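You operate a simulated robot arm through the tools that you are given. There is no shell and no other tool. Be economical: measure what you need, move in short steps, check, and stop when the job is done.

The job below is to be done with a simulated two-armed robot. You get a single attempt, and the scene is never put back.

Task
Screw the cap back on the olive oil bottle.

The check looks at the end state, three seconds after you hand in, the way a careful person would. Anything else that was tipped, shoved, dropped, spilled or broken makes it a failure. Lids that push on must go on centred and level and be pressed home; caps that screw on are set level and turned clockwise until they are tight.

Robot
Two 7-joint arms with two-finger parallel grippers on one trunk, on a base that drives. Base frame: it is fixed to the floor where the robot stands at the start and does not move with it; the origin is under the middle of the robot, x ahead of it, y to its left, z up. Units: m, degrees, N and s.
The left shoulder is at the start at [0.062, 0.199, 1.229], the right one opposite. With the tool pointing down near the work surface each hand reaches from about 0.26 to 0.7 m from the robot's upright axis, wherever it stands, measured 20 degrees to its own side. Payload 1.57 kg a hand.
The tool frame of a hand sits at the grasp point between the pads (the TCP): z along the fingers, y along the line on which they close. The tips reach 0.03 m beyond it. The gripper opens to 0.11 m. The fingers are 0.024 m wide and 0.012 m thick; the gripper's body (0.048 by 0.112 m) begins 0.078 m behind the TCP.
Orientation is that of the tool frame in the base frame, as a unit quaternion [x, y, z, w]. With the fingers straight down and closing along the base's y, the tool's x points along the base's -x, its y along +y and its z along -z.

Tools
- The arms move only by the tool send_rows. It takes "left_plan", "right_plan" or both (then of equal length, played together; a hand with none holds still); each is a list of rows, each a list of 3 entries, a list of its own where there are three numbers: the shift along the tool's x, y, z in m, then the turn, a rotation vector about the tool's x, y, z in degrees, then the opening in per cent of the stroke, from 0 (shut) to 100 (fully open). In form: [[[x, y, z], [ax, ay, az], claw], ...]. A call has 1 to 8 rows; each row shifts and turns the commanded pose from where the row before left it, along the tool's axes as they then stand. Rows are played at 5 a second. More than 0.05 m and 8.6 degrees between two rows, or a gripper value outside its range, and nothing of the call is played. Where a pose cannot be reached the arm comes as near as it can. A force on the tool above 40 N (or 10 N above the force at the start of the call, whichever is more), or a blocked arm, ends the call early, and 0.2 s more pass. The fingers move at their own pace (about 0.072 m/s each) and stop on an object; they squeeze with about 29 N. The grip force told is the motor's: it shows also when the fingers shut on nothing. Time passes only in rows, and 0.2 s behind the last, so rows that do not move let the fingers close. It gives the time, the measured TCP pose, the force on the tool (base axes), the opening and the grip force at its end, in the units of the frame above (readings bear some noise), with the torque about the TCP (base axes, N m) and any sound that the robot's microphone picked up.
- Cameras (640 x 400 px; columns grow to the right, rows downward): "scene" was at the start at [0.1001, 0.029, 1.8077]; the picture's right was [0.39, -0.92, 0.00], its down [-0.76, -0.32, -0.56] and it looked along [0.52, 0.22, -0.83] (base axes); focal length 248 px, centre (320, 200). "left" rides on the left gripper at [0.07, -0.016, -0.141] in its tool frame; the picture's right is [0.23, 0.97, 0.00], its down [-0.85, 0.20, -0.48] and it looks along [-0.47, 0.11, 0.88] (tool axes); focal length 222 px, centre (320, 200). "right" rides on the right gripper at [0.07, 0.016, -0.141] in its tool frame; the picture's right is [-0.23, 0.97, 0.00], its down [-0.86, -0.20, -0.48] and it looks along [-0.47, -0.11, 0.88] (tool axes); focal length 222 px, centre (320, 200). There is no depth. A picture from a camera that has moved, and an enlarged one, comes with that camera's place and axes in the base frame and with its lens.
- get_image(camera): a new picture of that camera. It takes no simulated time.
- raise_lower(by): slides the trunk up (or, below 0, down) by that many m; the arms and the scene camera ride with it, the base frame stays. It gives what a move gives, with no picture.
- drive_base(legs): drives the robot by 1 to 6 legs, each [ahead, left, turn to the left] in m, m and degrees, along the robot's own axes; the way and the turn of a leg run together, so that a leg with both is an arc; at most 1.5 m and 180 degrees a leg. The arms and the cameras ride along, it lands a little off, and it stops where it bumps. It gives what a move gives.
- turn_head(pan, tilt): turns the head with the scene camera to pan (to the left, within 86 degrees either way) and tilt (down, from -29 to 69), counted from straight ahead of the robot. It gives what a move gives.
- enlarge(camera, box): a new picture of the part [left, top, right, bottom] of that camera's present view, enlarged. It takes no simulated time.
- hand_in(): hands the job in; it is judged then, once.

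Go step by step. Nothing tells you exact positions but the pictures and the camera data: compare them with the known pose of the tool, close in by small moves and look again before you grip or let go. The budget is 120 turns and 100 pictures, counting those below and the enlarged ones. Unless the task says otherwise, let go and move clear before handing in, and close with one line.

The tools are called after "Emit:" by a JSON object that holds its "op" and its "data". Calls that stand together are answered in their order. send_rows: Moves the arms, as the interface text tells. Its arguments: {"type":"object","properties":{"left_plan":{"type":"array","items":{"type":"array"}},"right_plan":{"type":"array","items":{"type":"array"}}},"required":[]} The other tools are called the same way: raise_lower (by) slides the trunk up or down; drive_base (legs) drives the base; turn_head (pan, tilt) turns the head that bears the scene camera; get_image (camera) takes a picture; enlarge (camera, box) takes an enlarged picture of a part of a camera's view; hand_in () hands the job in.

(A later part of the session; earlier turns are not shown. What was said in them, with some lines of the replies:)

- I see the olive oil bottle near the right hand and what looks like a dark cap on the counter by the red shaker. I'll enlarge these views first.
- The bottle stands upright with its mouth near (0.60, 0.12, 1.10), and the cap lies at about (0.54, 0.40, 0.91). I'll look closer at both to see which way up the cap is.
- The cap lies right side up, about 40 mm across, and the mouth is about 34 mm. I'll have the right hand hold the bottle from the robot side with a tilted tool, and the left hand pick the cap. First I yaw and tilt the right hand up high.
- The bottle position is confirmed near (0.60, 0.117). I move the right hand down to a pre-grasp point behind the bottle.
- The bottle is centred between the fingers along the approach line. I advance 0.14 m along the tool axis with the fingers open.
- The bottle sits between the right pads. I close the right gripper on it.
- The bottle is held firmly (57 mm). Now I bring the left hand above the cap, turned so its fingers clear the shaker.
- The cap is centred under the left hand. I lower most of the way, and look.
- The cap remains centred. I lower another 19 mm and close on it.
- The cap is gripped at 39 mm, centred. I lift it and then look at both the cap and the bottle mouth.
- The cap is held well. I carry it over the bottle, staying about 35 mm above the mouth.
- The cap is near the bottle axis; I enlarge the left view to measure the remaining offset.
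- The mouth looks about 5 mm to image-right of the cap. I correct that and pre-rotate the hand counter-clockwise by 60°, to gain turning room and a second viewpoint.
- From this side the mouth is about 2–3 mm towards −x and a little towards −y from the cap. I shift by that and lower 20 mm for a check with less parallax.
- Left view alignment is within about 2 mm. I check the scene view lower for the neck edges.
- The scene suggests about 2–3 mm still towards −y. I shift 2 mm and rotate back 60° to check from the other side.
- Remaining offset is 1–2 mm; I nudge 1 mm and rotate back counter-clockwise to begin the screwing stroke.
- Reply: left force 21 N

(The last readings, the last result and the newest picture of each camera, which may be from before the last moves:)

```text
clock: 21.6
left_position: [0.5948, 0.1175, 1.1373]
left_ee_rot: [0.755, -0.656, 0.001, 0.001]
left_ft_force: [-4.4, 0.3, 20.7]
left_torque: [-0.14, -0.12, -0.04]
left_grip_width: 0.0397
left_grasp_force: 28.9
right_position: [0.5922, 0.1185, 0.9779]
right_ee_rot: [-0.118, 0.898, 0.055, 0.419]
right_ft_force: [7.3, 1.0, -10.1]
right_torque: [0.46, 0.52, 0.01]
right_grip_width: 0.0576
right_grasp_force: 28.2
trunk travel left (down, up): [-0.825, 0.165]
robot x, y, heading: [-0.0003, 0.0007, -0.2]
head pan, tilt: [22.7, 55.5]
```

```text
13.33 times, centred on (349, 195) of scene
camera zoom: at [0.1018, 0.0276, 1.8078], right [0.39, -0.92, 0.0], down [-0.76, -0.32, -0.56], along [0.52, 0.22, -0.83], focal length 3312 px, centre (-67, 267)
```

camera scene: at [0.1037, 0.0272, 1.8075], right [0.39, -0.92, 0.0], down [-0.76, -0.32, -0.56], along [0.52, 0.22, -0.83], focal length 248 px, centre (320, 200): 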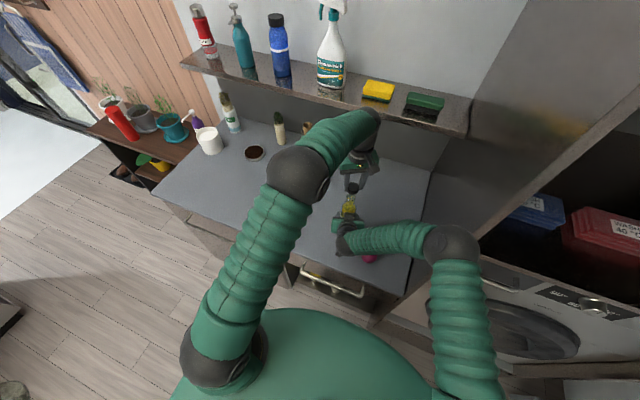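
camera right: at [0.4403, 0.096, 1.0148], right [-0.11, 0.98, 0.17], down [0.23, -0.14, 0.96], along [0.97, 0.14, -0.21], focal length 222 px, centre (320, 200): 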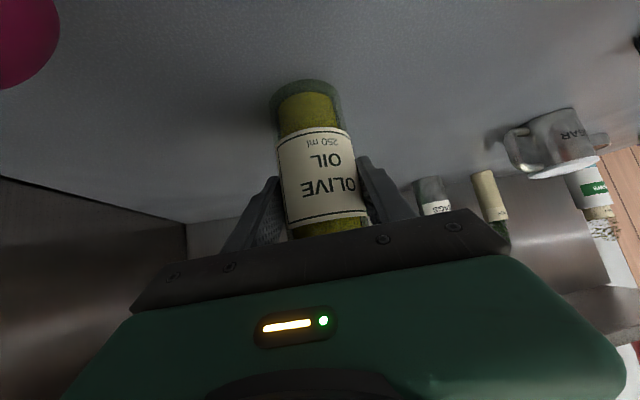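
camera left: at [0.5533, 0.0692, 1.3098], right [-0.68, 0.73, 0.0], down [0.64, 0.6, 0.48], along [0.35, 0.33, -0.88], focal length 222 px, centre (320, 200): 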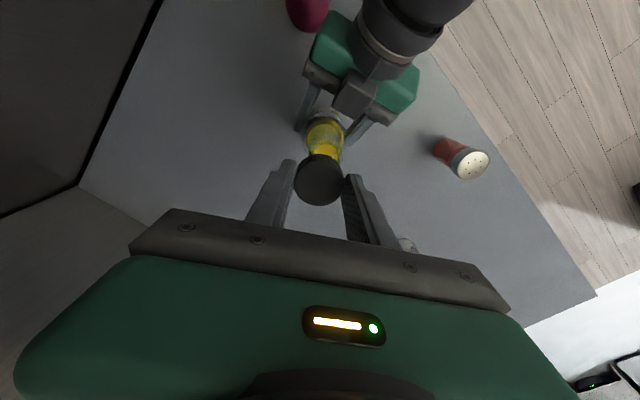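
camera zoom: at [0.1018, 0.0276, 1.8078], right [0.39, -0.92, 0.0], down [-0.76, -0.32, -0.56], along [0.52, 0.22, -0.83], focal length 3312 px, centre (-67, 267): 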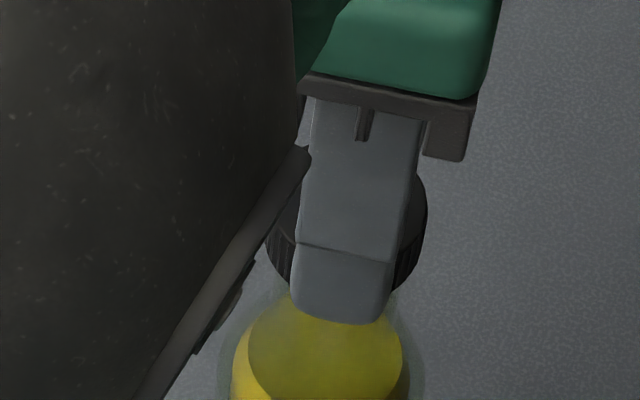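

Contact came at TCP z ≈ 1.137 with the reaction off-centre (+x, −y side), and the view agrees that the cap sits ~2 mm too far −x. I back off, shift, and touch down again.

Emit:
{"op": "send_rows", "data": {"left_plan": [[[0, 0, -0.006], [0, 0, 0], 20], [[0.0013, -0.0018, 0], [0, 0, 0], 20], [[0, 0, 0], [0, 0, 0], 20], [[0, 0, 0.003], [0, 0, 0], 20], [[0, 0, 0.002], [0, 0, 0], 20], [[0, 0, 0], [0, 0, 0], 20]]}}

Emit:
{"op": "enlarge", "data": {"camera": "left", "box": [260, 90, 388, 210]}}

```text
clock: 23.0
left_position: [0.5975, 0.118, 1.1365]
left_ee_rot: [0.755, -0.656, -0.001, 0.001]
left_ft_force: [0.0, 0.0, 0.6]
left_torque: [-0.01, 0.0, 0.02]
left_grip_width: 0.0397
left_grasp_force: 29.2
right_position: [0.5942, 0.1205, 0.9772]
right_ee_rot: [-0.118, 0.899, 0.054, 0.419]
right_ft_force: [0.4, 0.0, 0.1]
right_torque: [0.04, -0.05, -0.01]
right_grip_width: 0.0575
right_grasp_force: 28.9
trunk travel left (down, up): [-0.825, 0.165]
robot x, y, heading: [0.0014, 0.005, 0.1]
head pan, tilt: [22.7, 55.5]
```

```text
3.33 times, centred on (324, 150) of left
camera zoom: at [0.624, 0.0494, 1.2769], right [-0.93, -0.36, 0.0], down [-0.32, 0.82, 0.48], along [-0.17, 0.45, -0.88], focal length 740 px, centre (307, 367)
```

zoom: 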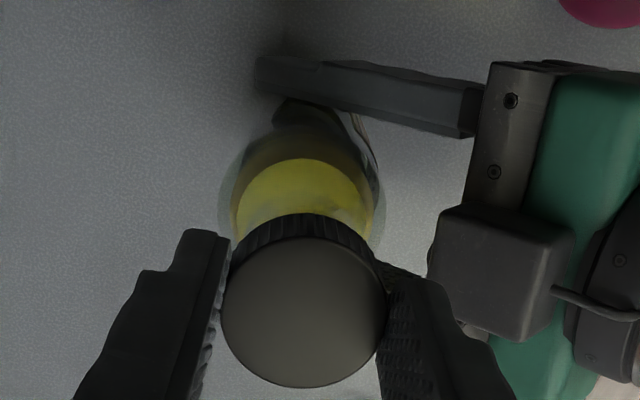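

No force now at that height. I lower further in 2 mm steps.

Emit:
{"op": "send_rows", "data": {"left_plan": [[[0, 0, 0.002], [0, 0, 0], 20], [[0, 0, 0.002], [0, 0, 0], 20], [[0, 0, 0], [0, 0, 0], 20]]}}

```text
clock: 23.8
left_position: [0.5963, 0.1176, 1.133]
left_ee_rot: [0.755, -0.656, -0.001, 0.0]
left_ft_force: [0.8, 2.9, 1.8]
left_torque: [0.13, -0.08, 0.02]
left_grip_width: 0.0395
left_grasp_force: 28.7
right_position: [0.593, 0.1189, 0.9768]
right_ee_rot: [-0.118, 0.898, 0.054, 0.42]
right_ft_force: [-0.2, -1.2, 1.3]
right_torque: [0.38, -0.16, -0.02]
right_grip_width: 0.0578
right_grasp_force: 29.2
trunk travel left (down, up): [-0.825, 0.165]
robot x, y, heading: [0.0029, 0.0018, 0.2]
head pan, tilt: [22.7, 55.5]
```

The cap is starting to slide around the neck (small sideways force +y). I ease 1 mm that way and lower further.

Emit:
{"op": "send_rows", "data": {"left_plan": [[[-0.001, 0, 0.001], [0, 0, 0], 20], [[0, 0, 0.002], [0, 0, 0], 20], [[0, 0, 0], [0, 0, 0], 20]]}}

```text
clock: 24.6
left_position: [0.5976, 0.1179, 1.129]
left_ee_rot: [0.755, -0.656, 0.0, 0.001]
left_ft_force: [0.6, 0.6, 0.4]
left_torque: [0.01, -0.01, 0.01]
left_grip_width: 0.0392
left_grasp_force: 29.5
right_position: [0.5948, 0.1195, 0.9779]
right_ee_rot: [-0.119, 0.899, 0.055, 0.419]
right_ft_force: [0.7, -0.6, -0.2]
right_torque: [0.02, -0.02, -0.04]
right_grip_width: 0.0574
right_grasp_force: 28.9
trunk travel left (down, up): [-0.825, 0.165]
robot x, y, heading: [-0.0012, 0.0001, -0.1]
head pan, tilt: [22.7, 55.5]
```

No force, so the cap is around the neck and well centred. I continue down until it seats on the thread.

Emit:
{"op": "send_rows", "data": {"left_plan": [[[0, 0, 0.002], [0, 0, 0], 20], [[0, 0, 0.002], [0, 0, 0], 20], [[0, 0, 0], [0, 0, 0], 20]]}}

Emit:
{"op": "enlarge", "data": {"camera": "left", "box": [260, 90, 388, 210]}}

Emit:
{"op": "enlarge", "data": {"camera": "scene", "box": [325, 180, 373, 210]}}

```text
clock: 25.4
left_position: [0.5971, 0.1175, 1.1242]
left_ee_rot: [0.754, -0.657, -0.001, 0.001]
left_ft_force: [1.1, 1.4, -1.0]
left_torque: [0.0, 0.21, -0.02]
left_grip_width: 0.0395
left_grasp_force: 29.0
right_position: [0.5939, 0.1204, 0.9775]
right_ee_rot: [-0.118, 0.898, 0.054, 0.419]
right_ft_force: [-1.8, -1.1, 0.5]
right_torque: [0.04, -0.3, 0.02]
right_grip_width: 0.0576
right_grasp_force: 29.2
trunk travel left (down, up): [-0.825, 0.165]
robot x, y, heading: [-0.0035, 0.0006, 0.0]
head pan, tilt: [22.7, 55.5]
```

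```text
3.33 times, centred on (324, 150) of left
camera zoom: at [0.6238, 0.0499, 1.2658], right [-0.93, -0.36, 0.0], down [-0.32, 0.82, 0.48], along [-0.17, 0.45, -0.88], focal length 740 px, centre (307, 367)
```

zoom: 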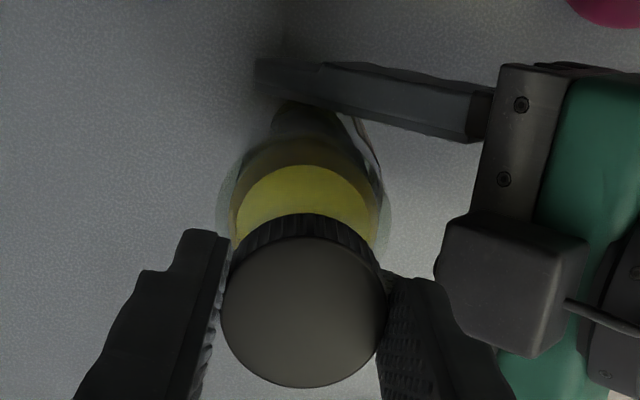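

```text
13.33 times, centred on (349, 195) of scene
camera zoom: at [0.1032, 0.0278, 1.8076], right [0.39, -0.92, 0.0], down [-0.76, -0.32, -0.56], along [0.52, 0.22, -0.83], focal length 3312 px, centre (-67, 267)
```

zoom: 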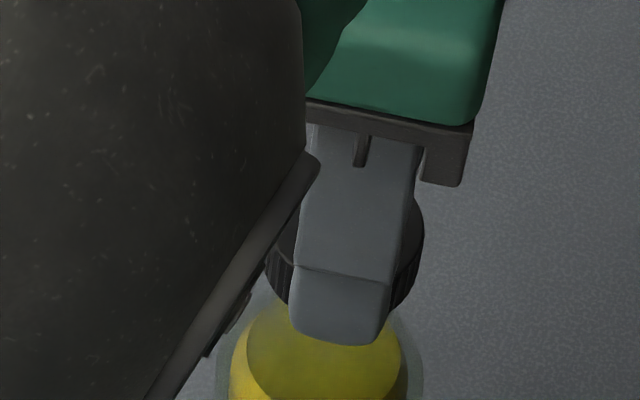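

The cap is about 13 mm down over the neck with nearly no load. I lower a bit more to find the seat.

Emit:
{"op": "send_rows", "data": {"left_plan": [[[0, -0.0005, 0.002], [0, 0, 0], 20], [[0, 0, 0.001], [0, 0, 0], 20], [[0, 0, 0], [0, 0, 0], 20]]}}

```text
clock: 26.2
left_position: [0.5964, 0.1167, 1.1226]
left_ee_rot: [0.755, -0.656, 0.002, 0.0]
left_ft_force: [-5.3, -4.3, 22.3]
left_torque: [-0.01, 0.32, 0.0]
left_grip_width: 0.0394
left_grasp_force: 29.0
right_position: [0.5924, 0.1198, 0.9788]
right_ee_rot: [-0.118, 0.899, 0.055, 0.419]
right_ft_force: [11.1, 4.3, -7.1]
right_torque: [0.06, 0.42, -0.06]
right_grip_width: 0.0575
right_grasp_force: 29.0
trunk travel left (down, up): [-0.825, 0.165]
robot x, y, heading: [-0.002, -0.0018, -0.1]
head pan, tilt: [22.7, 55.5]
```

It seats with about 20 N, so now I ease the load slightly and turn clockwise with a slight feed.

Emit:
{"op": "send_rows", "data": {"left_plan": [[[0, 0, -0.0008], [0, 0, 8], 20], [[0, 0, 0.0003], [0, 0, 8], 20], [[0, 0, 0.0003], [0, 0, 8], 20], [[0, 0, 0.0003], [0, 0, 8], 20], [[0, 0, 0.0003], [0, 0, 8], 20], [[0, 0, 0.0003], [0, 0, 8], 20], [[0, 0, 0.0003], [0, 0, 8], 20], [[0, 0, 0.0003], [0, 0, 8], 20]]}}

Emit:
{"op": "enlarge", "data": {"camera": "scene", "box": [325, 180, 373, 210]}}

```text
clock: 28.0
left_position: [0.5964, 0.1189, 1.1215]
left_ee_rot: [-0.291, 0.957, 0.0, 0.001]
left_ft_force: [-10.2, 3.4, 28.8]
left_torque: [0.12, 0.34, 0.04]
left_grip_width: 0.0395
left_grasp_force: 28.7
right_position: [0.592, 0.1186, 0.9784]
right_ee_rot: [-0.118, 0.898, 0.054, 0.421]
right_ft_force: [13.2, 0.2, -7.3]
right_torque: [0.64, 0.48, 0.05]
right_grip_width: 0.0576
right_grasp_force: 28.3
trunk travel left (down, up): [-0.825, 0.165]
robot x, y, heading: [-0.0007, 0.0005, -0.1]
head pan, tilt: [22.7, 55.5]
```

```text
13.33 times, centred on (349, 195) of scene
camera zoom: at [0.0991, 0.0285, 1.808], right [0.39, -0.92, 0.0], down [-0.76, -0.32, -0.57], along [0.52, 0.22, -0.82], focal length 3312 px, centre (-67, 267)
```

zoom: 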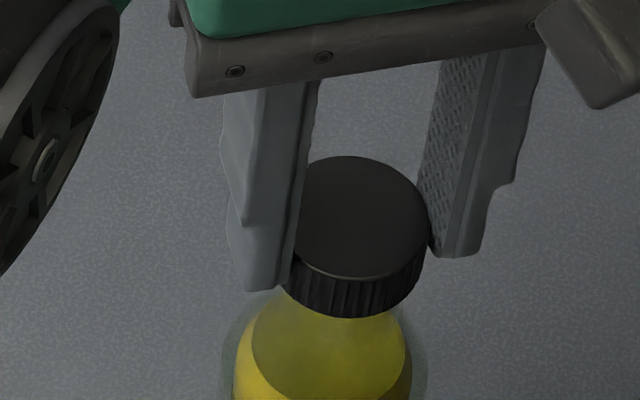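

Turning works, cap level. I continue clockwise with less load, and shift slightly to relieve the side force.

Emit:
{"op": "send_rows", "data": {"left_plan": [[[0.001, 0.0005, -0.0006], [0, 0, 8], 20], [[0, 0, 0], [0, 0, 8], 20], [[0, 0, 0], [0, 0, 8], 20], [[0, 0, 0.0002], [0, 0, 8], 20], [[0, 0, 0.0002], [0, 0, 8], 20], [[0, 0, 0.0002], [0, 0, 8], 20], [[0, 0, 0.0002], [0, 0, 8], 20], [[0, 0, 0.0002], [0, 0, 8], 20]]}}

```text
clock: 29.8
left_position: [0.5948, 0.1189, 1.1211]
left_ee_rot: [0.26, 0.966, 0.0, 0.0]
left_ft_force: [5.1, 16.8, 4.0]
left_torque: [0.6, -0.22, 0.05]
left_grip_width: 0.0386
left_grasp_force: 28.9
right_position: [0.592, 0.1179, 0.9785]
right_ee_rot: [-0.116, 0.899, 0.053, 0.42]
right_ft_force: [-8.2, -18.7, 7.9]
right_torque: [1.21, -0.3, -0.17]
right_grip_width: 0.0577
right_grasp_force: 28.6
trunk travel left (down, up): [-0.825, 0.165]
robot x, y, heading: [-0.0013, 0.0, 0.0]
head pan, tilt: [22.7, 55.5]
```

Side force +y has built up because the cap sits slightly eccentric in the grip. I relieve it and look.

Emit:
{"op": "send_rows", "data": {"left_plan": [[[0.0003, 0.0015, 0], [0, 0, 0], 20], [[0, 0, 0], [0, 0, 0], 20]]}}

Emit:
{"op": "enlarge", "data": {"camera": "scene", "box": [325, 180, 373, 210]}}

Emit:
{"op": "enlarge", "data": {"camera": "left", "box": [260, 90, 388, 210]}}

```text
clock: 30.4
left_position: [0.5945, 0.1187, 1.1212]
left_ee_rot: [0.259, 0.966, 0.0, 0.0]
left_ft_force: [0.2, 11.6, 6.0]
left_torque: [0.48, -0.02, 0.02]
left_grip_width: 0.0388
left_grasp_force: 28.9
right_position: [0.5926, 0.117, 0.9781]
right_ee_rot: [-0.118, 0.898, 0.055, 0.42]
right_ft_force: [-3.3, -17.1, 4.3]
right_torque: [0.66, 0.26, -0.13]
right_grip_width: 0.0577
right_grasp_force: 29.0
trunk travel left (down, up): [-0.825, 0.165]
robot x, y, heading: [-0.0004, -0.0025, 0.1]
head pan, tilt: [22.7, 55.5]
```

```text
13.33 times, centred on (349, 195) of scene
camera zoom: at [0.0992, 0.026, 1.8079], right [0.39, -0.92, 0.0], down [-0.76, -0.32, -0.57], along [0.52, 0.22, -0.82], focal length 3312 px, centre (-67, 267)
```

zoom: 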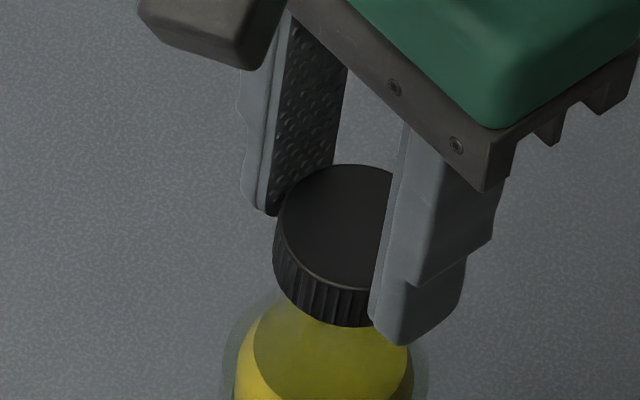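

```text
3.33 times, centred on (324, 150) of left
camera zoom: at [0.5272, 0.1377, 1.262], right [0.29, 0.96, 0.0], down [0.84, -0.26, 0.48], along [0.46, -0.14, -0.88], focal length 740 px, centre (307, 367)
```

zoom: 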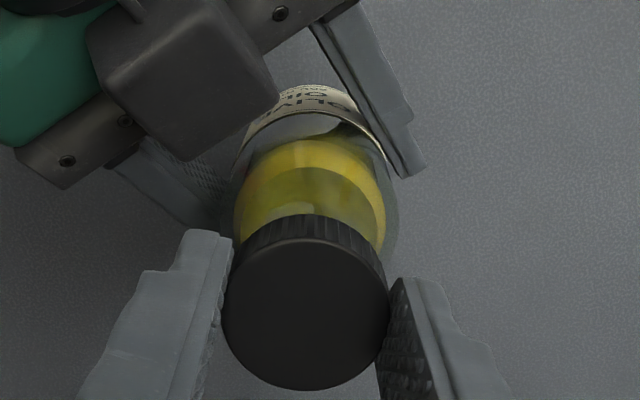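

The cap is level on the neck. I ease another 2.5 mm of commanded side offset and keep turning.

Emit:
{"op": "send_rows", "data": {"left_plan": [[[0.0012, 0.0022, 0], [0, 0, 0], 20], [[0, 0, 0.0002], [0, 0, 8], 20], [[0, 0, 0.0002], [0, 0, 8], 20], [[0, 0, 0.0002], [0, 0, 8], 20], [[0, 0, 0.0002], [0, 0, 8], 20], [[0, 0, 0.0002], [0, 0, 8], 20], [[0, 0, 0.0002], [0, 0, 8], 20]]}}

```text
clock: 32.0
left_position: [0.5957, 0.1222, 1.1205]
left_ee_rot: [0.63, 0.777, 0.0, 0.001]
left_ft_force: [4.7, 6.3, 6.5]
left_torque: [-0.12, -0.21, 0.03]
left_grip_width: 0.0387
left_grasp_force: 29.5
right_position: [0.5921, 0.119, 0.9778]
right_ee_rot: [-0.119, 0.898, 0.055, 0.42]
right_ft_force: [-5.1, -9.0, 2.8]
right_torque: [0.44, -0.53, -0.03]
right_grip_width: 0.0574
right_grasp_force: 28.9
trunk travel left (down, up): [-0.825, 0.165]
robot x, y, heading: [-0.0003, 0.0014, -0.1]
head pan, tilt: [22.7, 55.5]
```

Forces dropped and the cap is descending. I continue another 64°.

Emit:
{"op": "send_rows", "data": {"left_plan": [[[0.0005, 0.001, 0], [0, 0, 8], 20], [[0, 0, 0.0002], [0, 0, 8], 20], [[0, 0, 0.0002], [0, 0, 8], 20], [[0, 0, 0.0002], [0, 0, 8], 20], [[0, 0, 0.0002], [0, 0, 8], 20], [[0, 0, 0.0002], [0, 0, 8], 20], [[0, 0, 0.0002], [0, 0, 8], 20], [[0, 0, 0.0002], [0, 0, 8], 20]]}}

Emit:
{"op": "enlarge", "data": {"camera": "scene", "box": [313, 170, 377, 210]}}

```text
clock: 33.8
left_position: [0.5955, 0.1215, 1.1171]
left_ee_rot: [0.946, 0.324, -0.001, 0.0]
left_ft_force: [3.5, -3.0, 5.2]
left_torque: [-0.15, -0.2, 0.64]
left_grip_width: 0.0397
left_grasp_force: 28.7
right_position: [0.5924, 0.1194, 0.9779]
right_ee_rot: [-0.118, 0.898, 0.055, 0.42]
right_ft_force: [-3.7, -1.4, 2.6]
right_torque: [-0.52, -0.03, -0.51]
right_grip_width: 0.0571
right_grasp_force: 28.8
trunk travel left (down, up): [-0.825, 0.165]
robot x, y, heading: [-0.0009, 0.0042, 0.2]
head pan, tilt: [22.7, 55.5]
```

```text
10.00 times, centred on (345, 190) of scene
camera zoom: at [0.101, 0.0259, 1.8077], right [0.39, -0.92, 0.0], down [-0.76, -0.32, -0.57], along [0.52, 0.22, -0.82], focal length 2484 px, centre (70, 300)
```

zoom: 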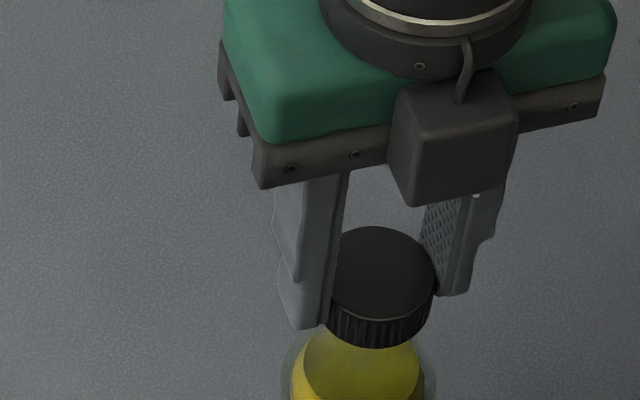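

Now there's 0.64 N·m of resistance, and the cap has drawn down several millimetres. I turn some more to see whether it is tight.

Emit:
{"op": "send_rows", "data": {"left_plan": [[[0, 0, 0.0002], [0, 0, 8], 20], [[0, 0, 0], [0, 0, 8], 20], [[0, 0, 0], [0, 0, 0], 20]]}}

Emit:
{"op": "enlarge", "data": {"camera": "right", "box": [240, 60, 400, 260]}}

Emit:
{"op": "enlarge", "data": {"camera": "left", "box": [240, 80, 400, 230]}}

```text
clock: 34.6
left_position: [0.5967, 0.1207, 1.1176]
left_ee_rot: [0.982, 0.189, -0.001, 0.0]
left_ft_force: [5.4, -6.1, -0.4]
left_torque: [-0.21, -0.22, 0.42]
left_grip_width: 0.0399
left_grasp_force: 29.0
right_position: [0.5928, 0.1181, 0.9782]
right_ee_rot: [-0.118, 0.898, 0.056, 0.42]
right_ft_force: [-5.3, 1.5, 6.0]
right_torque: [-0.82, -0.35, -0.29]
right_grip_width: 0.0571
right_grasp_force: 29.1
trunk travel left (down, up): [-0.825, 0.165]
robot x, y, heading: [-0.0022, 0.0006, -0.3]
head pan, tilt: [22.7, 55.5]
```

```text
2.00 times, centred on (320, 160) of right
camera zoom: at [0.4398, 0.095, 1.0156], right [-0.11, 0.98, 0.17], down [0.23, -0.15, 0.96], along [0.97, 0.15, -0.21], focal length 444 px, centre (320, 280)
```

zoom: 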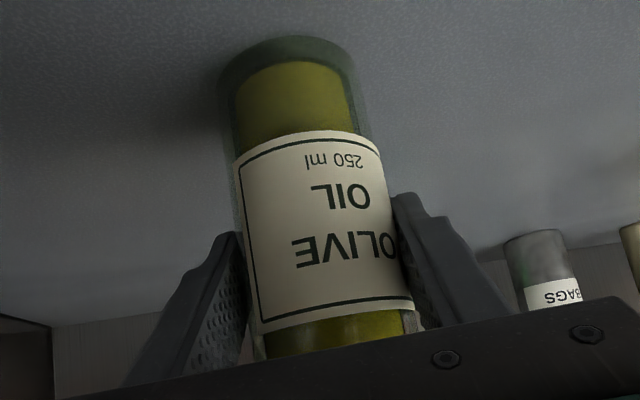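

```text
2.67 times, centred on (320, 155) of left
camera zoom: at [0.6563, 0.1617, 1.2583], right [0.57, -0.82, 0.0], down [-0.72, -0.5, 0.48], along [-0.39, -0.27, -0.88], focal length 592 px, centre (320, 320)
```

zoom: 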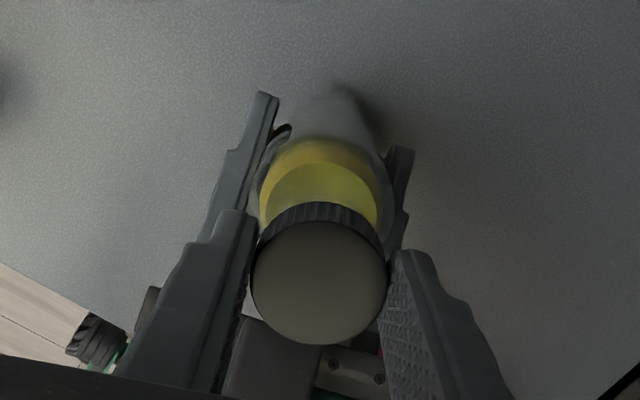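

The resistance holds while the bottle crept a few degrees in the right hand. I release the cap, wind the left hand back and regrip to test the tightness.

Emit:
{"op": "send_rows", "data": {"left_plan": [[[0, 0, 0], [0, 0, 0], 50], [[0, 0, 0], [0, 0, 0], 65], [[0, 0, 0], [0, 0, 0], 65], [[0, 0, 0], [0, 0, -8.5], 65], [[0, 0, 0], [0, 0, -8.5], 65], [[0, 0, 0], [0, 0, -8.5], 65], [[0, 0, 0], [0, 0, -8.5], 65], [[0, 0, 0], [0, 0, -8.5], 65]]}}

Emit:
{"op": "enlarge", "data": {"camera": "left", "box": [240, 80, 400, 230]}}

Emit:
{"op": "enlarge", "data": {"camera": "scene", "box": [313, 170, 377, 210]}}

```text
clock: 36.4
left_position: [0.5977, 0.123, 1.1188]
left_ee_rot: [0.846, 0.534, -0.001, 0.0]
left_ft_force: [0.7, -0.6, 0.6]
left_torque: [-0.02, 0.02, 0.03]
left_grip_width: 0.0719
left_grasp_force: 0.1
right_position: [0.5921, 0.1195, 0.9795]
right_ee_rot: [-0.118, 0.899, 0.054, 0.419]
right_ft_force: [-0.3, -1.1, 6.0]
right_torque: [-0.03, 0.26, 0.07]
right_grip_width: 0.0572
right_grasp_force: 28.9
trunk travel left (down, up): [-0.825, 0.165]
robot x, y, heading: [0.0015, -0.0038, -0.3]
head pan, tilt: [22.7, 55.5]
```

```text
2.67 times, centred on (320, 155) of left
camera zoom: at [0.6137, 0.1918, 1.2585], right [0.98, -0.21, 0.0], down [-0.19, -0.86, 0.48], along [-0.1, -0.47, -0.88], focal length 592 px, centre (320, 320)
```

zoom: 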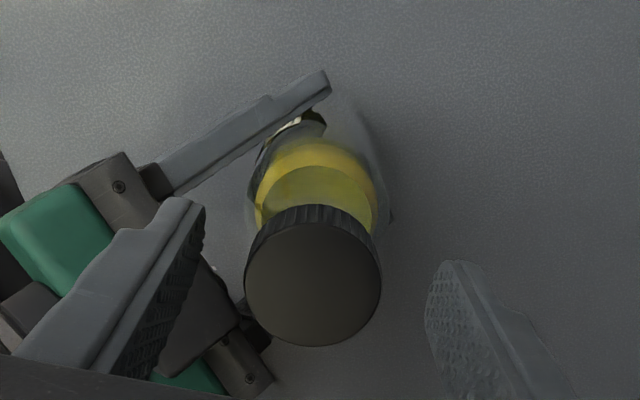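

```text
10.00 times, centred on (345, 190) of scene
camera zoom: at [0.1014, 0.0272, 1.8077], right [0.39, -0.92, 0.0], down [-0.76, -0.32, -0.56], along [0.52, 0.22, -0.83], focal length 2484 px, centre (70, 300)
```

zoom: 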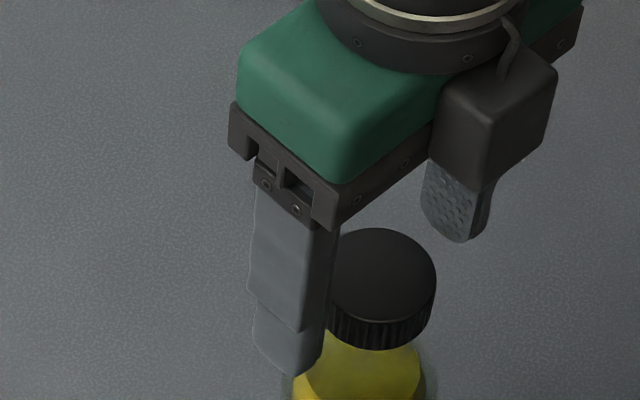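

The cap sits level on the neck by itself. I recentre the hand over it (~4 mm towards −y) and keep winding back.

Emit:
{"op": "send_rows", "data": {"left_plan": [[[-0.004, 0, 0], [0, 0, -8.5], 65], [[0, 0, 0], [0, 0, -8.5], 65], [[0, 0, 0], [0, 0, -8.5], 65], [[0, 0, 0], [0, 0, -8.5], 65], [[0, 0, 0], [0, 0, -8.5], 65], [[0, 0, 0], [0, 0, -8.5], 65], [[0, 0, 0], [0, 0, -8.5], 65], [[0, 0, 0], [0, 0, -8.5], 65]]}}

Emit:
{"op": "send_rows", "data": {"left_plan": [[[0, 0, 0], [0, 0, -8.5], 65], [[0, 0, 0], [0, 0, -8.5], 65], [[0, 0, 0], [0, 0, -8.5], 65], [[0, 0, 0], [0, 0, -8.5], 65], [[0, 0, 0], [0, 0, -8.5], 65], [[0, 0, 0], [0, 0, -8.5], 65], [[0, 0, 0], [0, 0, -8.5], 65], [[0, 0, 0], [0, 0, -8.5], 65]]}}

Emit:
{"op": "enlarge", "data": {"camera": "left", "box": [240, 80, 400, 230]}}

Emit:
{"op": "enlarge", "data": {"camera": "scene", "box": [313, 170, 377, 210]}}

```text
clock: 38.2
left_position: [0.5955, 0.1177, 1.1188]
left_ee_rot: [0.402, 0.916, 0.0, 0.001]
left_ft_force: [0.3, 0.2, -0.2]
left_torque: [0.01, -0.03, -0.02]
left_grip_width: 0.0714
left_grasp_force: 0.0
right_position: [0.5922, 0.1187, 0.9782]
right_ee_rot: [-0.118, 0.898, 0.055, 0.419]
right_ft_force: [0.6, -1.2, 7.0]
right_torque: [-0.05, 0.23, 0.02]
right_grip_width: 0.0574
right_grasp_force: 29.6
trunk travel left (down, up): [-0.825, 0.165]
robot x, y, heading: [0.0004, -0.0022, -0.0]
head pan, tilt: [22.7, 55.5]
```

```text
clock: 40.0
left_position: [0.5955, 0.1185, 1.1176]
left_ee_rot: [-0.179, 0.984, 0.0, 0.0]
left_ft_force: [-0.3, -0.6, 0.3]
left_torque: [-0.02, 0.02, -0.02]
left_grip_width: 0.0714
left_grasp_force: 0.0
right_position: [0.5924, 0.1187, 0.9782]
right_ee_rot: [-0.118, 0.898, 0.054, 0.42]
right_ft_force: [2.4, -0.9, 7.2]
right_torque: [-0.02, 0.16, 0.0]
right_grip_width: 0.0571
right_grasp_force: 28.6
trunk travel left (down, up): [-0.825, 0.165]
robot x, y, heading: [0.001, 0.0004, 0.1]
head pan, tilt: [22.7, 55.5]
```

```text
2.67 times, centred on (320, 155) of left
camera zoom: at [0.5368, 0.0778, 1.2585], right [-0.56, 0.83, 0.0], down [0.73, 0.49, 0.48], along [0.4, 0.27, -0.88], focal length 592 px, centre (320, 320)
```

zoom: 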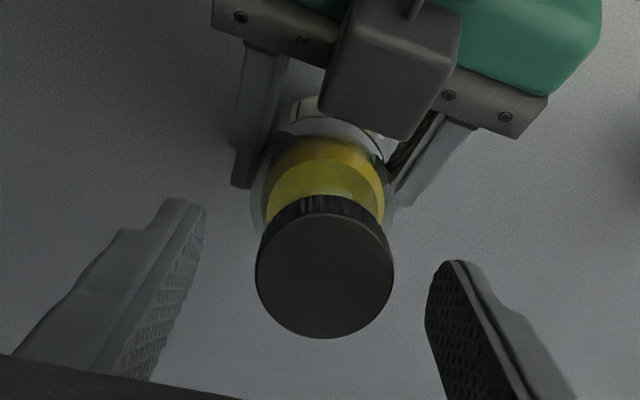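

```text
10.00 times, centred on (345, 190) of scene
camera zoom: at [0.1016, 0.0271, 1.8077], right [0.39, -0.92, 0.0], down [-0.76, -0.32, -0.56], along [0.52, 0.22, -0.83], focal length 2484 px, centre (70, 300)
```

zoom: 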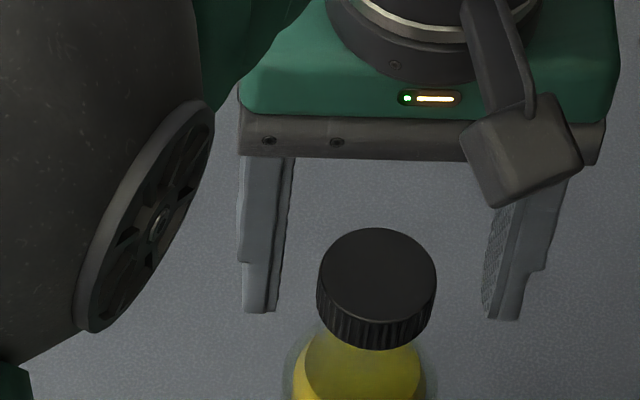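

The hand is centred over the cap again. I regrip and turn clockwise.

Emit:
{"op": "send_rows", "data": {"left_plan": [[[0, 0.001, 0], [0, 0, 0], 45], [[0, 0, 0], [0, 0, 0], 30], [[0, 0, 0], [0, 0, 0], 20], [[0, 0, 0], [0, 0, 0], 20], [[0, 0, 0], [0, 0, 0], 20]]}}

Emit:
{"op": "send_rows", "data": {"left_plan": [[[0, 0, 0], [0, 0, 8], 20], [[0, 0, 0], [0, 0, 8], 20], [[0, 0, 0], [0, 0, 8], 20]]}}

Emit:
{"op": "enlarge", "data": {"camera": "right", "box": [240, 60, 400, 260]}}

```text
clock: 41.2
left_position: [0.5955, 0.12, 1.1174]
left_ee_rot: [-0.177, 0.984, 0.0, 0.0]
left_ft_force: [-0.5, -0.9, 0.6]
left_torque: [-0.04, 0.04, -0.01]
left_grip_width: 0.0396
left_grasp_force: 28.8
right_position: [0.5928, 0.1187, 0.978]
right_ee_rot: [-0.118, 0.898, 0.055, 0.42]
right_ft_force: [1.6, -0.7, 6.8]
right_torque: [-0.1, 0.25, 0.05]
right_grip_width: 0.0571
right_grasp_force: 28.9
trunk travel left (down, up): [-0.825, 0.165]
robot x, y, heading: [0.0009, 0.0006, -0.0]
head pan, tilt: [22.7, 55.5]
```

```text
clock: 42.0
left_position: [0.5944, 0.1196, 1.1175]
left_ee_rot: [0.031, 1.0, 0.0, 0.001]
left_ft_force: [-0.2, 0.4, -0.3]
left_torque: [0.02, 0.02, 0.62]
left_grip_width: 0.0391
left_grasp_force: 29.1
right_position: [0.5932, 0.1191, 0.9783]
right_ee_rot: [-0.117, 0.899, 0.054, 0.419]
right_ft_force: [0.2, 0.5, 5.9]
right_torque: [-0.13, 0.08, -0.58]
right_grip_width: 0.0572
right_grasp_force: 28.9
trunk travel left (down, up): [-0.825, 0.165]
robot x, y, heading: [-0.0025, -0.0025, 0.1]
head pan, tilt: [22.7, 55.5]
```

```text
2.00 times, centred on (320, 160) of right
camera zoom: at [0.44, 0.0952, 1.0154], right [-0.11, 0.98, 0.17], down [0.23, -0.14, 0.96], along [0.97, 0.14, -0.21], focal length 444 px, centre (320, 280)
```

zoom: 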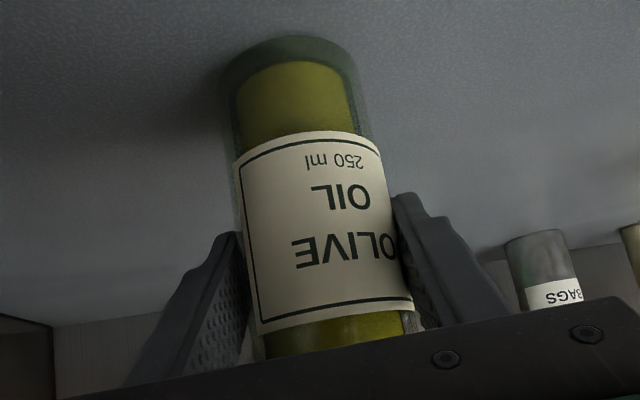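

Torque rises straight to 0.62 N·m with no further descent and no bottle rotation, which indicates it is tight. One more short turn to confirm.

Emit:
{"op": "send_rows", "data": {"left_plan": [[[0, 0, 0], [0, 0, 8], 20], [[0, 0, 0], [0, 0, 8], 20], [[0, 0, 0], [0, 0, 8], 20], [[0, 0, 0], [0, 0, 8], 20], [[0, 0, 0], [0, 0, 8], 20], [[0, 0, 0], [0, 0, 0], 20]]}}

Emit:
{"op": "enlarge", "data": {"camera": "right", "box": [240, 60, 400, 260]}}

Emit:
{"op": "enlarge", "data": {"camera": "scene", "box": [325, 185, 373, 215]}}

```text
clock: 43.4
left_position: [0.5958, 0.1193, 1.1182]
left_ee_rot: [0.372, 0.928, 0.0, 0.0]
left_ft_force: [0.8, 0.5, 1.4]
left_torque: [0.0, -0.04, 0.41]
left_grip_width: 0.0383
left_grasp_force: 29.1
right_position: [0.5917, 0.1192, 0.9776]
right_ee_rot: [-0.119, 0.898, 0.055, 0.42]
right_ft_force: [0.9, -2.2, 6.0]
right_torque: [0.05, 0.18, -0.38]
right_grip_width: 0.0571
right_grasp_force: 29.0
trunk travel left (down, up): [-0.825, 0.165]
robot x, y, heading: [-0.0014, -0.0027, -0.4]
head pan, tilt: [22.7, 55.5]
```

```text
2.00 times, centred on (320, 160) of right
camera zoom: at [0.44, 0.0951, 1.0154], right [-0.11, 0.98, 0.17], down [0.23, -0.14, 0.96], along [0.97, 0.14, -0.21], focal length 444 px, centre (320, 280)
```

zoom: 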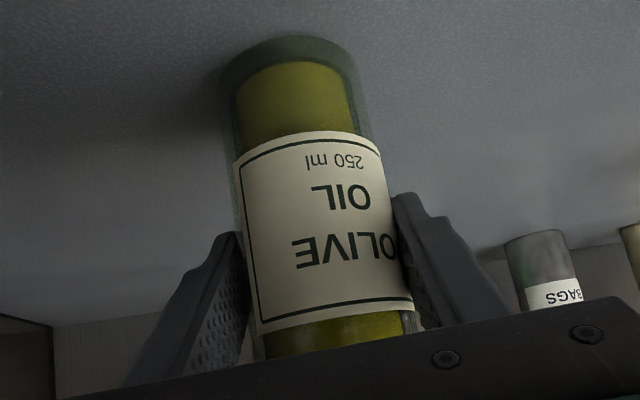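

```text
13.33 times, centred on (349, 200) of scene
camera zoom: at [0.1015, 0.0273, 1.8078], right [0.39, -0.92, 0.0], down [-0.76, -0.32, -0.56], along [0.52, 0.22, -0.83], focal length 3312 px, centre (-67, 200)
```

zoom: 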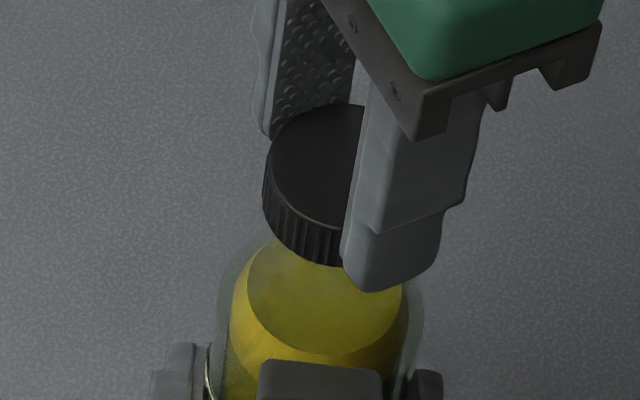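

The bottle no longer turns. I check whether the cap still moves with the fingers or the fingers slip, by comparing the ribs across a small turn.

Emit:
{"op": "enlarge", "data": {"camera": "scene", "box": [342, 190, 358, 208]}}

Emit:
{"op": "send_rows", "data": {"left_plan": [[[0, 0, 0], [0, 0, 8], 20], [[0, 0, 0], [0, 0, 4], 20], [[0, 0, 0], [0, 0, 0], 20]]}}

Emit:
{"op": "enlarge", "data": {"camera": "scene", "box": [342, 190, 358, 208]}}

```text
16.00 times, centred on (350, 199) of scene
camera zoom: at [0.1015, 0.0273, 1.8078], right [0.39, -0.92, 0.0], down [-0.76, -0.32, -0.56], along [0.52, 0.22, -0.83], focal length 3974 px, centre (-160, 216)
```

zoom: 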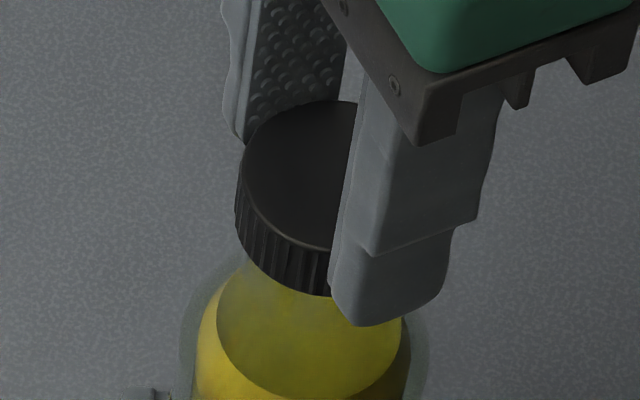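

```text
clock: 44.2
left_position: [0.5943, 0.1201, 1.1177]
left_ee_rot: [0.467, 0.884, 0.001, 0.001]
left_ft_force: [-0.6, 0.2, 3.8]
left_torque: [0.05, -0.01, 0.62]
left_grip_width: 0.0398
left_grasp_force: 28.9
right_position: [0.593, 0.1186, 0.9777]
right_ee_rot: [-0.118, 0.898, 0.054, 0.42]
right_ft_force: [2.2, -1.6, 5.2]
right_torque: [-0.08, 0.23, -0.59]
right_grip_width: 0.0572
right_grasp_force: 28.7
trunk travel left (down, up): [-0.825, 0.165]
robot x, y, heading: [-0.0011, -0.0011, 0.0]
head pan, tilt: [22.7, 55.5]
```

```text
16.00 times, centred on (350, 199) of scene
camera zoom: at [0.1015, 0.0273, 1.8078], right [0.39, -0.92, 0.0], down [-0.76, -0.32, -0.56], along [0.52, 0.22, -0.83], focal length 3974 px, centre (-160, 216)
```

zoom: 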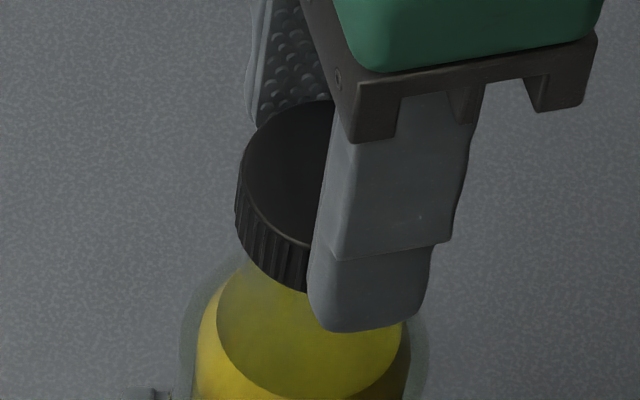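

The ribs did not move while the hand turned, so the fingers slip on a tight cap at ~0.6 N·m. I release the cap and lift the left hand straight up.

Emit:
{"op": "send_rows", "data": {"left_plan": [[[0, 0, 0], [0, 0, 0], 50], [[0, 0, 0], [0, 0, 0], 70], [[0, 0, 0], [0, 0, 0], 70], [[0, 0, -0.03], [0, 0, 0], 70], [[0, 0, -0.04], [0, 0, 0], 70], [[0, 0, -0.045], [0, 0, 0], 70], [[0, 0, -0.045], [0, 0, 0], 70], [[0, 0, 0], [0, 0, 0], 70]]}}

Emit:
{"op": "enlarge", "data": {"camera": "scene", "box": [325, 185, 373, 215]}}

Emit:
{"op": "get_image", "data": {"camera": "left"}}

```text
clock: 46.0
left_position: [0.5963, 0.1206, 1.2788]
left_ee_rot: [0.466, 0.885, 0.0, 0.0]
left_ft_force: [-1.0, -0.1, 0.5]
left_torque: [-0.02, -0.01, -0.02]
left_grip_width: 0.077
left_grasp_force: 0.0
right_position: [0.5934, 0.1193, 0.9775]
right_ee_rot: [-0.118, 0.899, 0.054, 0.419]
right_ft_force: [0.8, -1.7, 5.8]
right_torque: [-0.15, 0.26, 0.0]
right_grip_width: 0.0569
right_grasp_force: 28.7
trunk travel left (down, up): [-0.825, 0.165]
robot x, y, heading: [-0.0003, 0.0007, -0.2]
head pan, tilt: [22.7, 55.5]
```

```text
13.33 times, centred on (349, 200) of scene
camera zoom: at [0.1015, 0.027, 1.8078], right [0.39, -0.92, 0.0], down [-0.76, -0.32, -0.56], along [0.52, 0.22, -0.83], focal length 3312 px, centre (-67, 200)
```

zoom: 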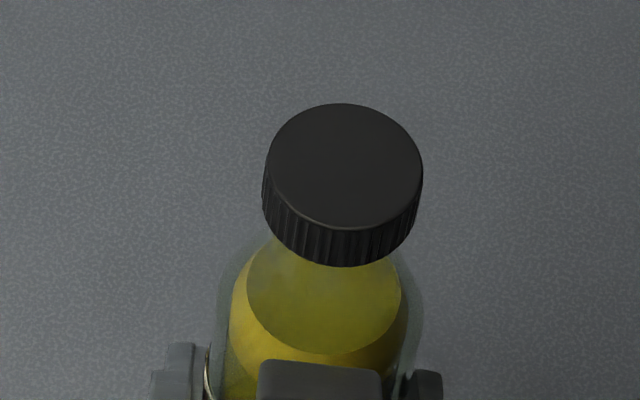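

```text
39 pictures are left
camera left: at [0.5433, 0.1682, 1.4193], right [0.67, 0.74, 0.0], down [0.65, -0.59, 0.48], along [0.35, -0.32, -0.88], focal length 222 px, centre (320, 200)
```

left: 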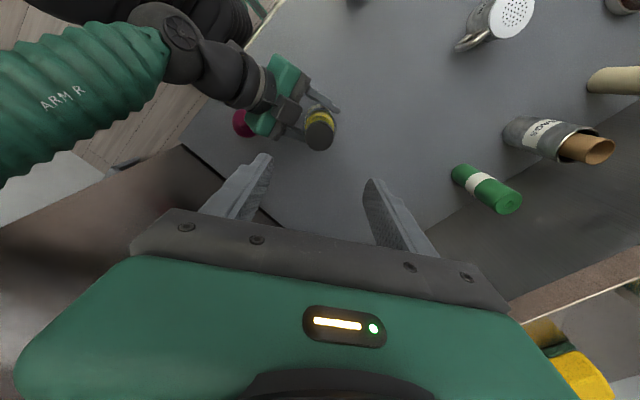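

The cap sits level. Now I open the right hand gently and back out along its axis.

Emit:
{"op": "send_rows", "data": {"right_plan": [[[0, 0, 0], [0, 0, 0], 55], [[0, 0, 0], [0, 0, 0], 60], [[0, 0, 0], [0, 0, 0], 80], [[0, 0, 0], [0, 0, 0], 98], [[0, 0, 0], [0, 0, 0], 98], [[0, 0, 0], [0, 0, 0], 98]]}}

Emit:
{"op": "enlarge", "data": {"camera": "right", "box": [200, 60, 440, 260]}}

```text
clock: 47.4
left_position: [0.5949, 0.1231, 1.2775]
left_ee_rot: [0.466, 0.885, 0.0, 0.0]
left_ft_force: [-0.3, 0.9, 0.0]
left_torque: [-0.01, -0.02, -0.01]
left_grip_width: 0.0769
left_grasp_force: 0.1
right_position: [0.5931, 0.1198, 0.9768]
right_ee_rot: [-0.118, 0.898, 0.054, 0.42]
right_ft_force: [-0.8, 0.4, 1.0]
right_torque: [-0.01, 0.02, 0.02]
right_grip_width: 0.1075
right_grasp_force: 0.0
trunk travel left (down, up): [-0.825, 0.165]
robot x, y, heading: [0.0016, -0.0004, -0.0]
head pan, tilt: [22.7, 55.5]
```

```text
2.00 times, centred on (320, 160) of right
camera zoom: at [0.4402, 0.0956, 1.0151], right [-0.11, 0.98, 0.17], down [0.23, -0.14, 0.96], along [0.97, 0.14, -0.21], focal length 444 px, centre (320, 280)
```

zoom: 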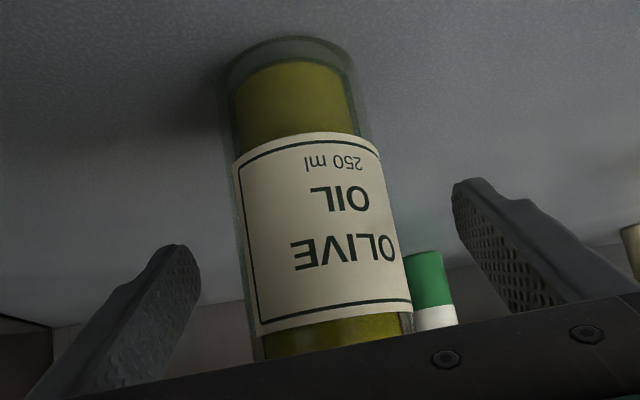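

The bottle stands free between the open fingers. I back the right hand out.

Emit:
{"op": "send_rows", "data": {"right_plan": [[[0, 0, -0.02], [0, 0, 0], 98], [[0, 0, -0.03], [0, 0, 0], 98], [[0, 0, -0.03], [0, 0, 0], 98], [[0, 0, -0.03], [0, 0, 0], 98], [[0, 0, -0.03], [0, 0, 0], 98], [[0, 0, -0.03], [0, 0, 0], 98], [[0, 0, 0], [0, 0, 0], 98]]}}

Emit:
{"op": "get_image", "data": {"camera": "scene"}}

Emit:
{"op": "get_image", "data": {"camera": "right"}}

Emit:
{"op": "enlarge", "data": {"camera": "scene", "box": [317, 185, 381, 225]}}

```text
clock: 49.0
left_position: [0.5961, 0.1206, 1.2775]
left_ee_rot: [0.466, 0.885, 0.0, 0.0]
left_ft_force: [0.0, 0.5, -0.4]
left_torque: [-0.01, 0.02, -0.01]
left_grip_width: 0.0773
left_grasp_force: 0.0
right_position: [0.4662, 0.0862, 1.0866]
right_ee_rot: [-0.117, 0.899, 0.054, 0.419]
right_ft_force: [0.3, -0.1, -0.6]
right_torque: [-0.01, 0.02, 0.0]
right_grip_width: 0.1079
right_grasp_force: 0.0
trunk travel left (down, up): [-0.825, 0.165]
robot x, y, heading: [0.0007, -0.0009, -0.1]
head pan, tilt: [22.7, 55.5]
```

```text
37 pictures are left
camera scene: at [0.1022, 0.0276, 1.8076], right [0.39, -0.92, 0.0], down [-0.76, -0.32, -0.56], along [0.52, 0.22, -0.83], focal length 248 px, centre (320, 200)
```

scene: 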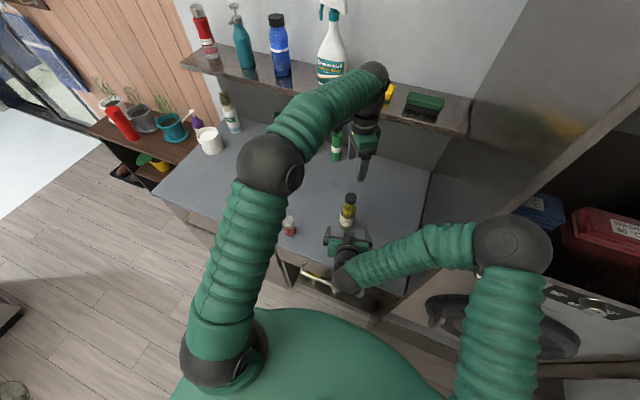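

```text
36 pictures are left
camera right: at [0.3138, 0.0622, 1.1241], right [-0.11, 0.98, 0.17], down [0.23, -0.14, 0.96], along [0.97, 0.14, -0.21], focal length 222 px, centre (320, 200)
```

right: 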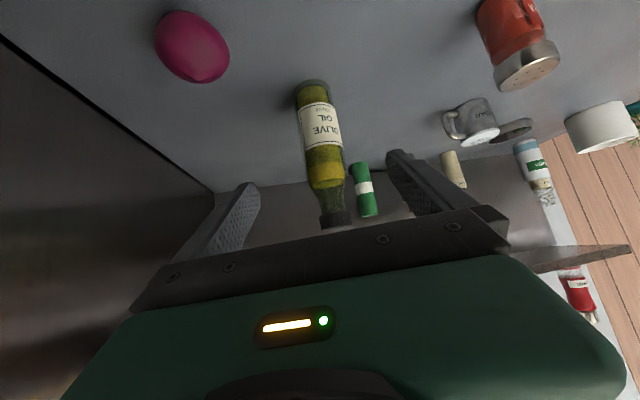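

```text
10.00 times, centred on (349, 205) of scene
camera zoom: at [0.1022, 0.0276, 1.8076], right [0.39, -0.92, 0.0], down [-0.76, -0.32, -0.56], along [0.52, 0.22, -0.83], focal length 2484 px, centre (30, 150)
```

zoom: 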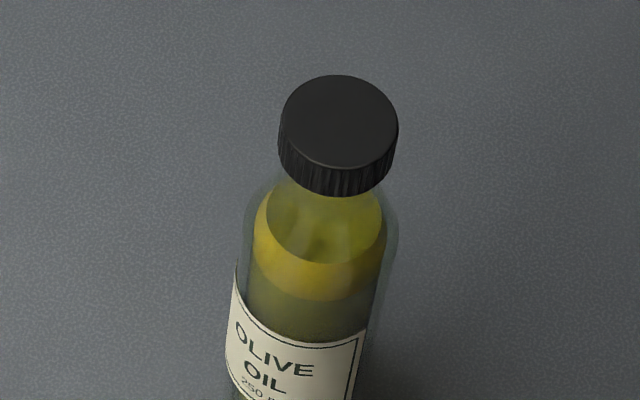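

The bottle stands upright with the cap level and nothing else disturbed. One last close check of the cap from the side.

Emit:
{"op": "enlarge", "data": {"camera": "right", "box": [296, 165, 376, 235]}}

```text
5.71 times, centred on (336, 200) of right
camera zoom: at [0.3138, 0.0622, 1.1241], right [-0.11, 0.98, 0.17], down [0.23, -0.14, 0.96], along [0.97, 0.14, -0.21], focal length 1269 px, centre (229, 200)
```

zoom: 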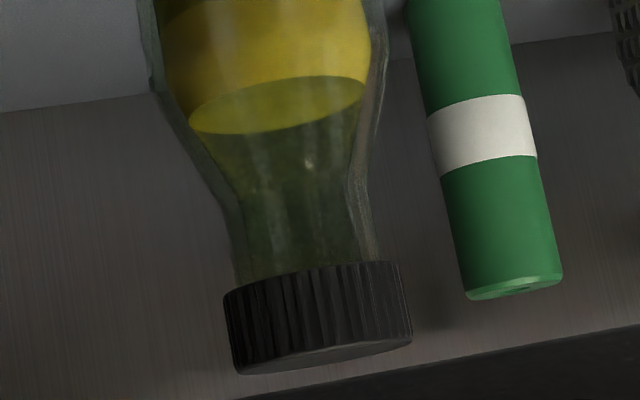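

The cap is level, well down on the neck and tight, and both hands are clear. I hand it in.

Emit:
{"op": "hand_in", "data": {}}

```text
The job is handed in.
```

The cap is screwed back on the olive oil bottle, level and tight. The bottle stands upright, and I saw nothing else on the counter moved.
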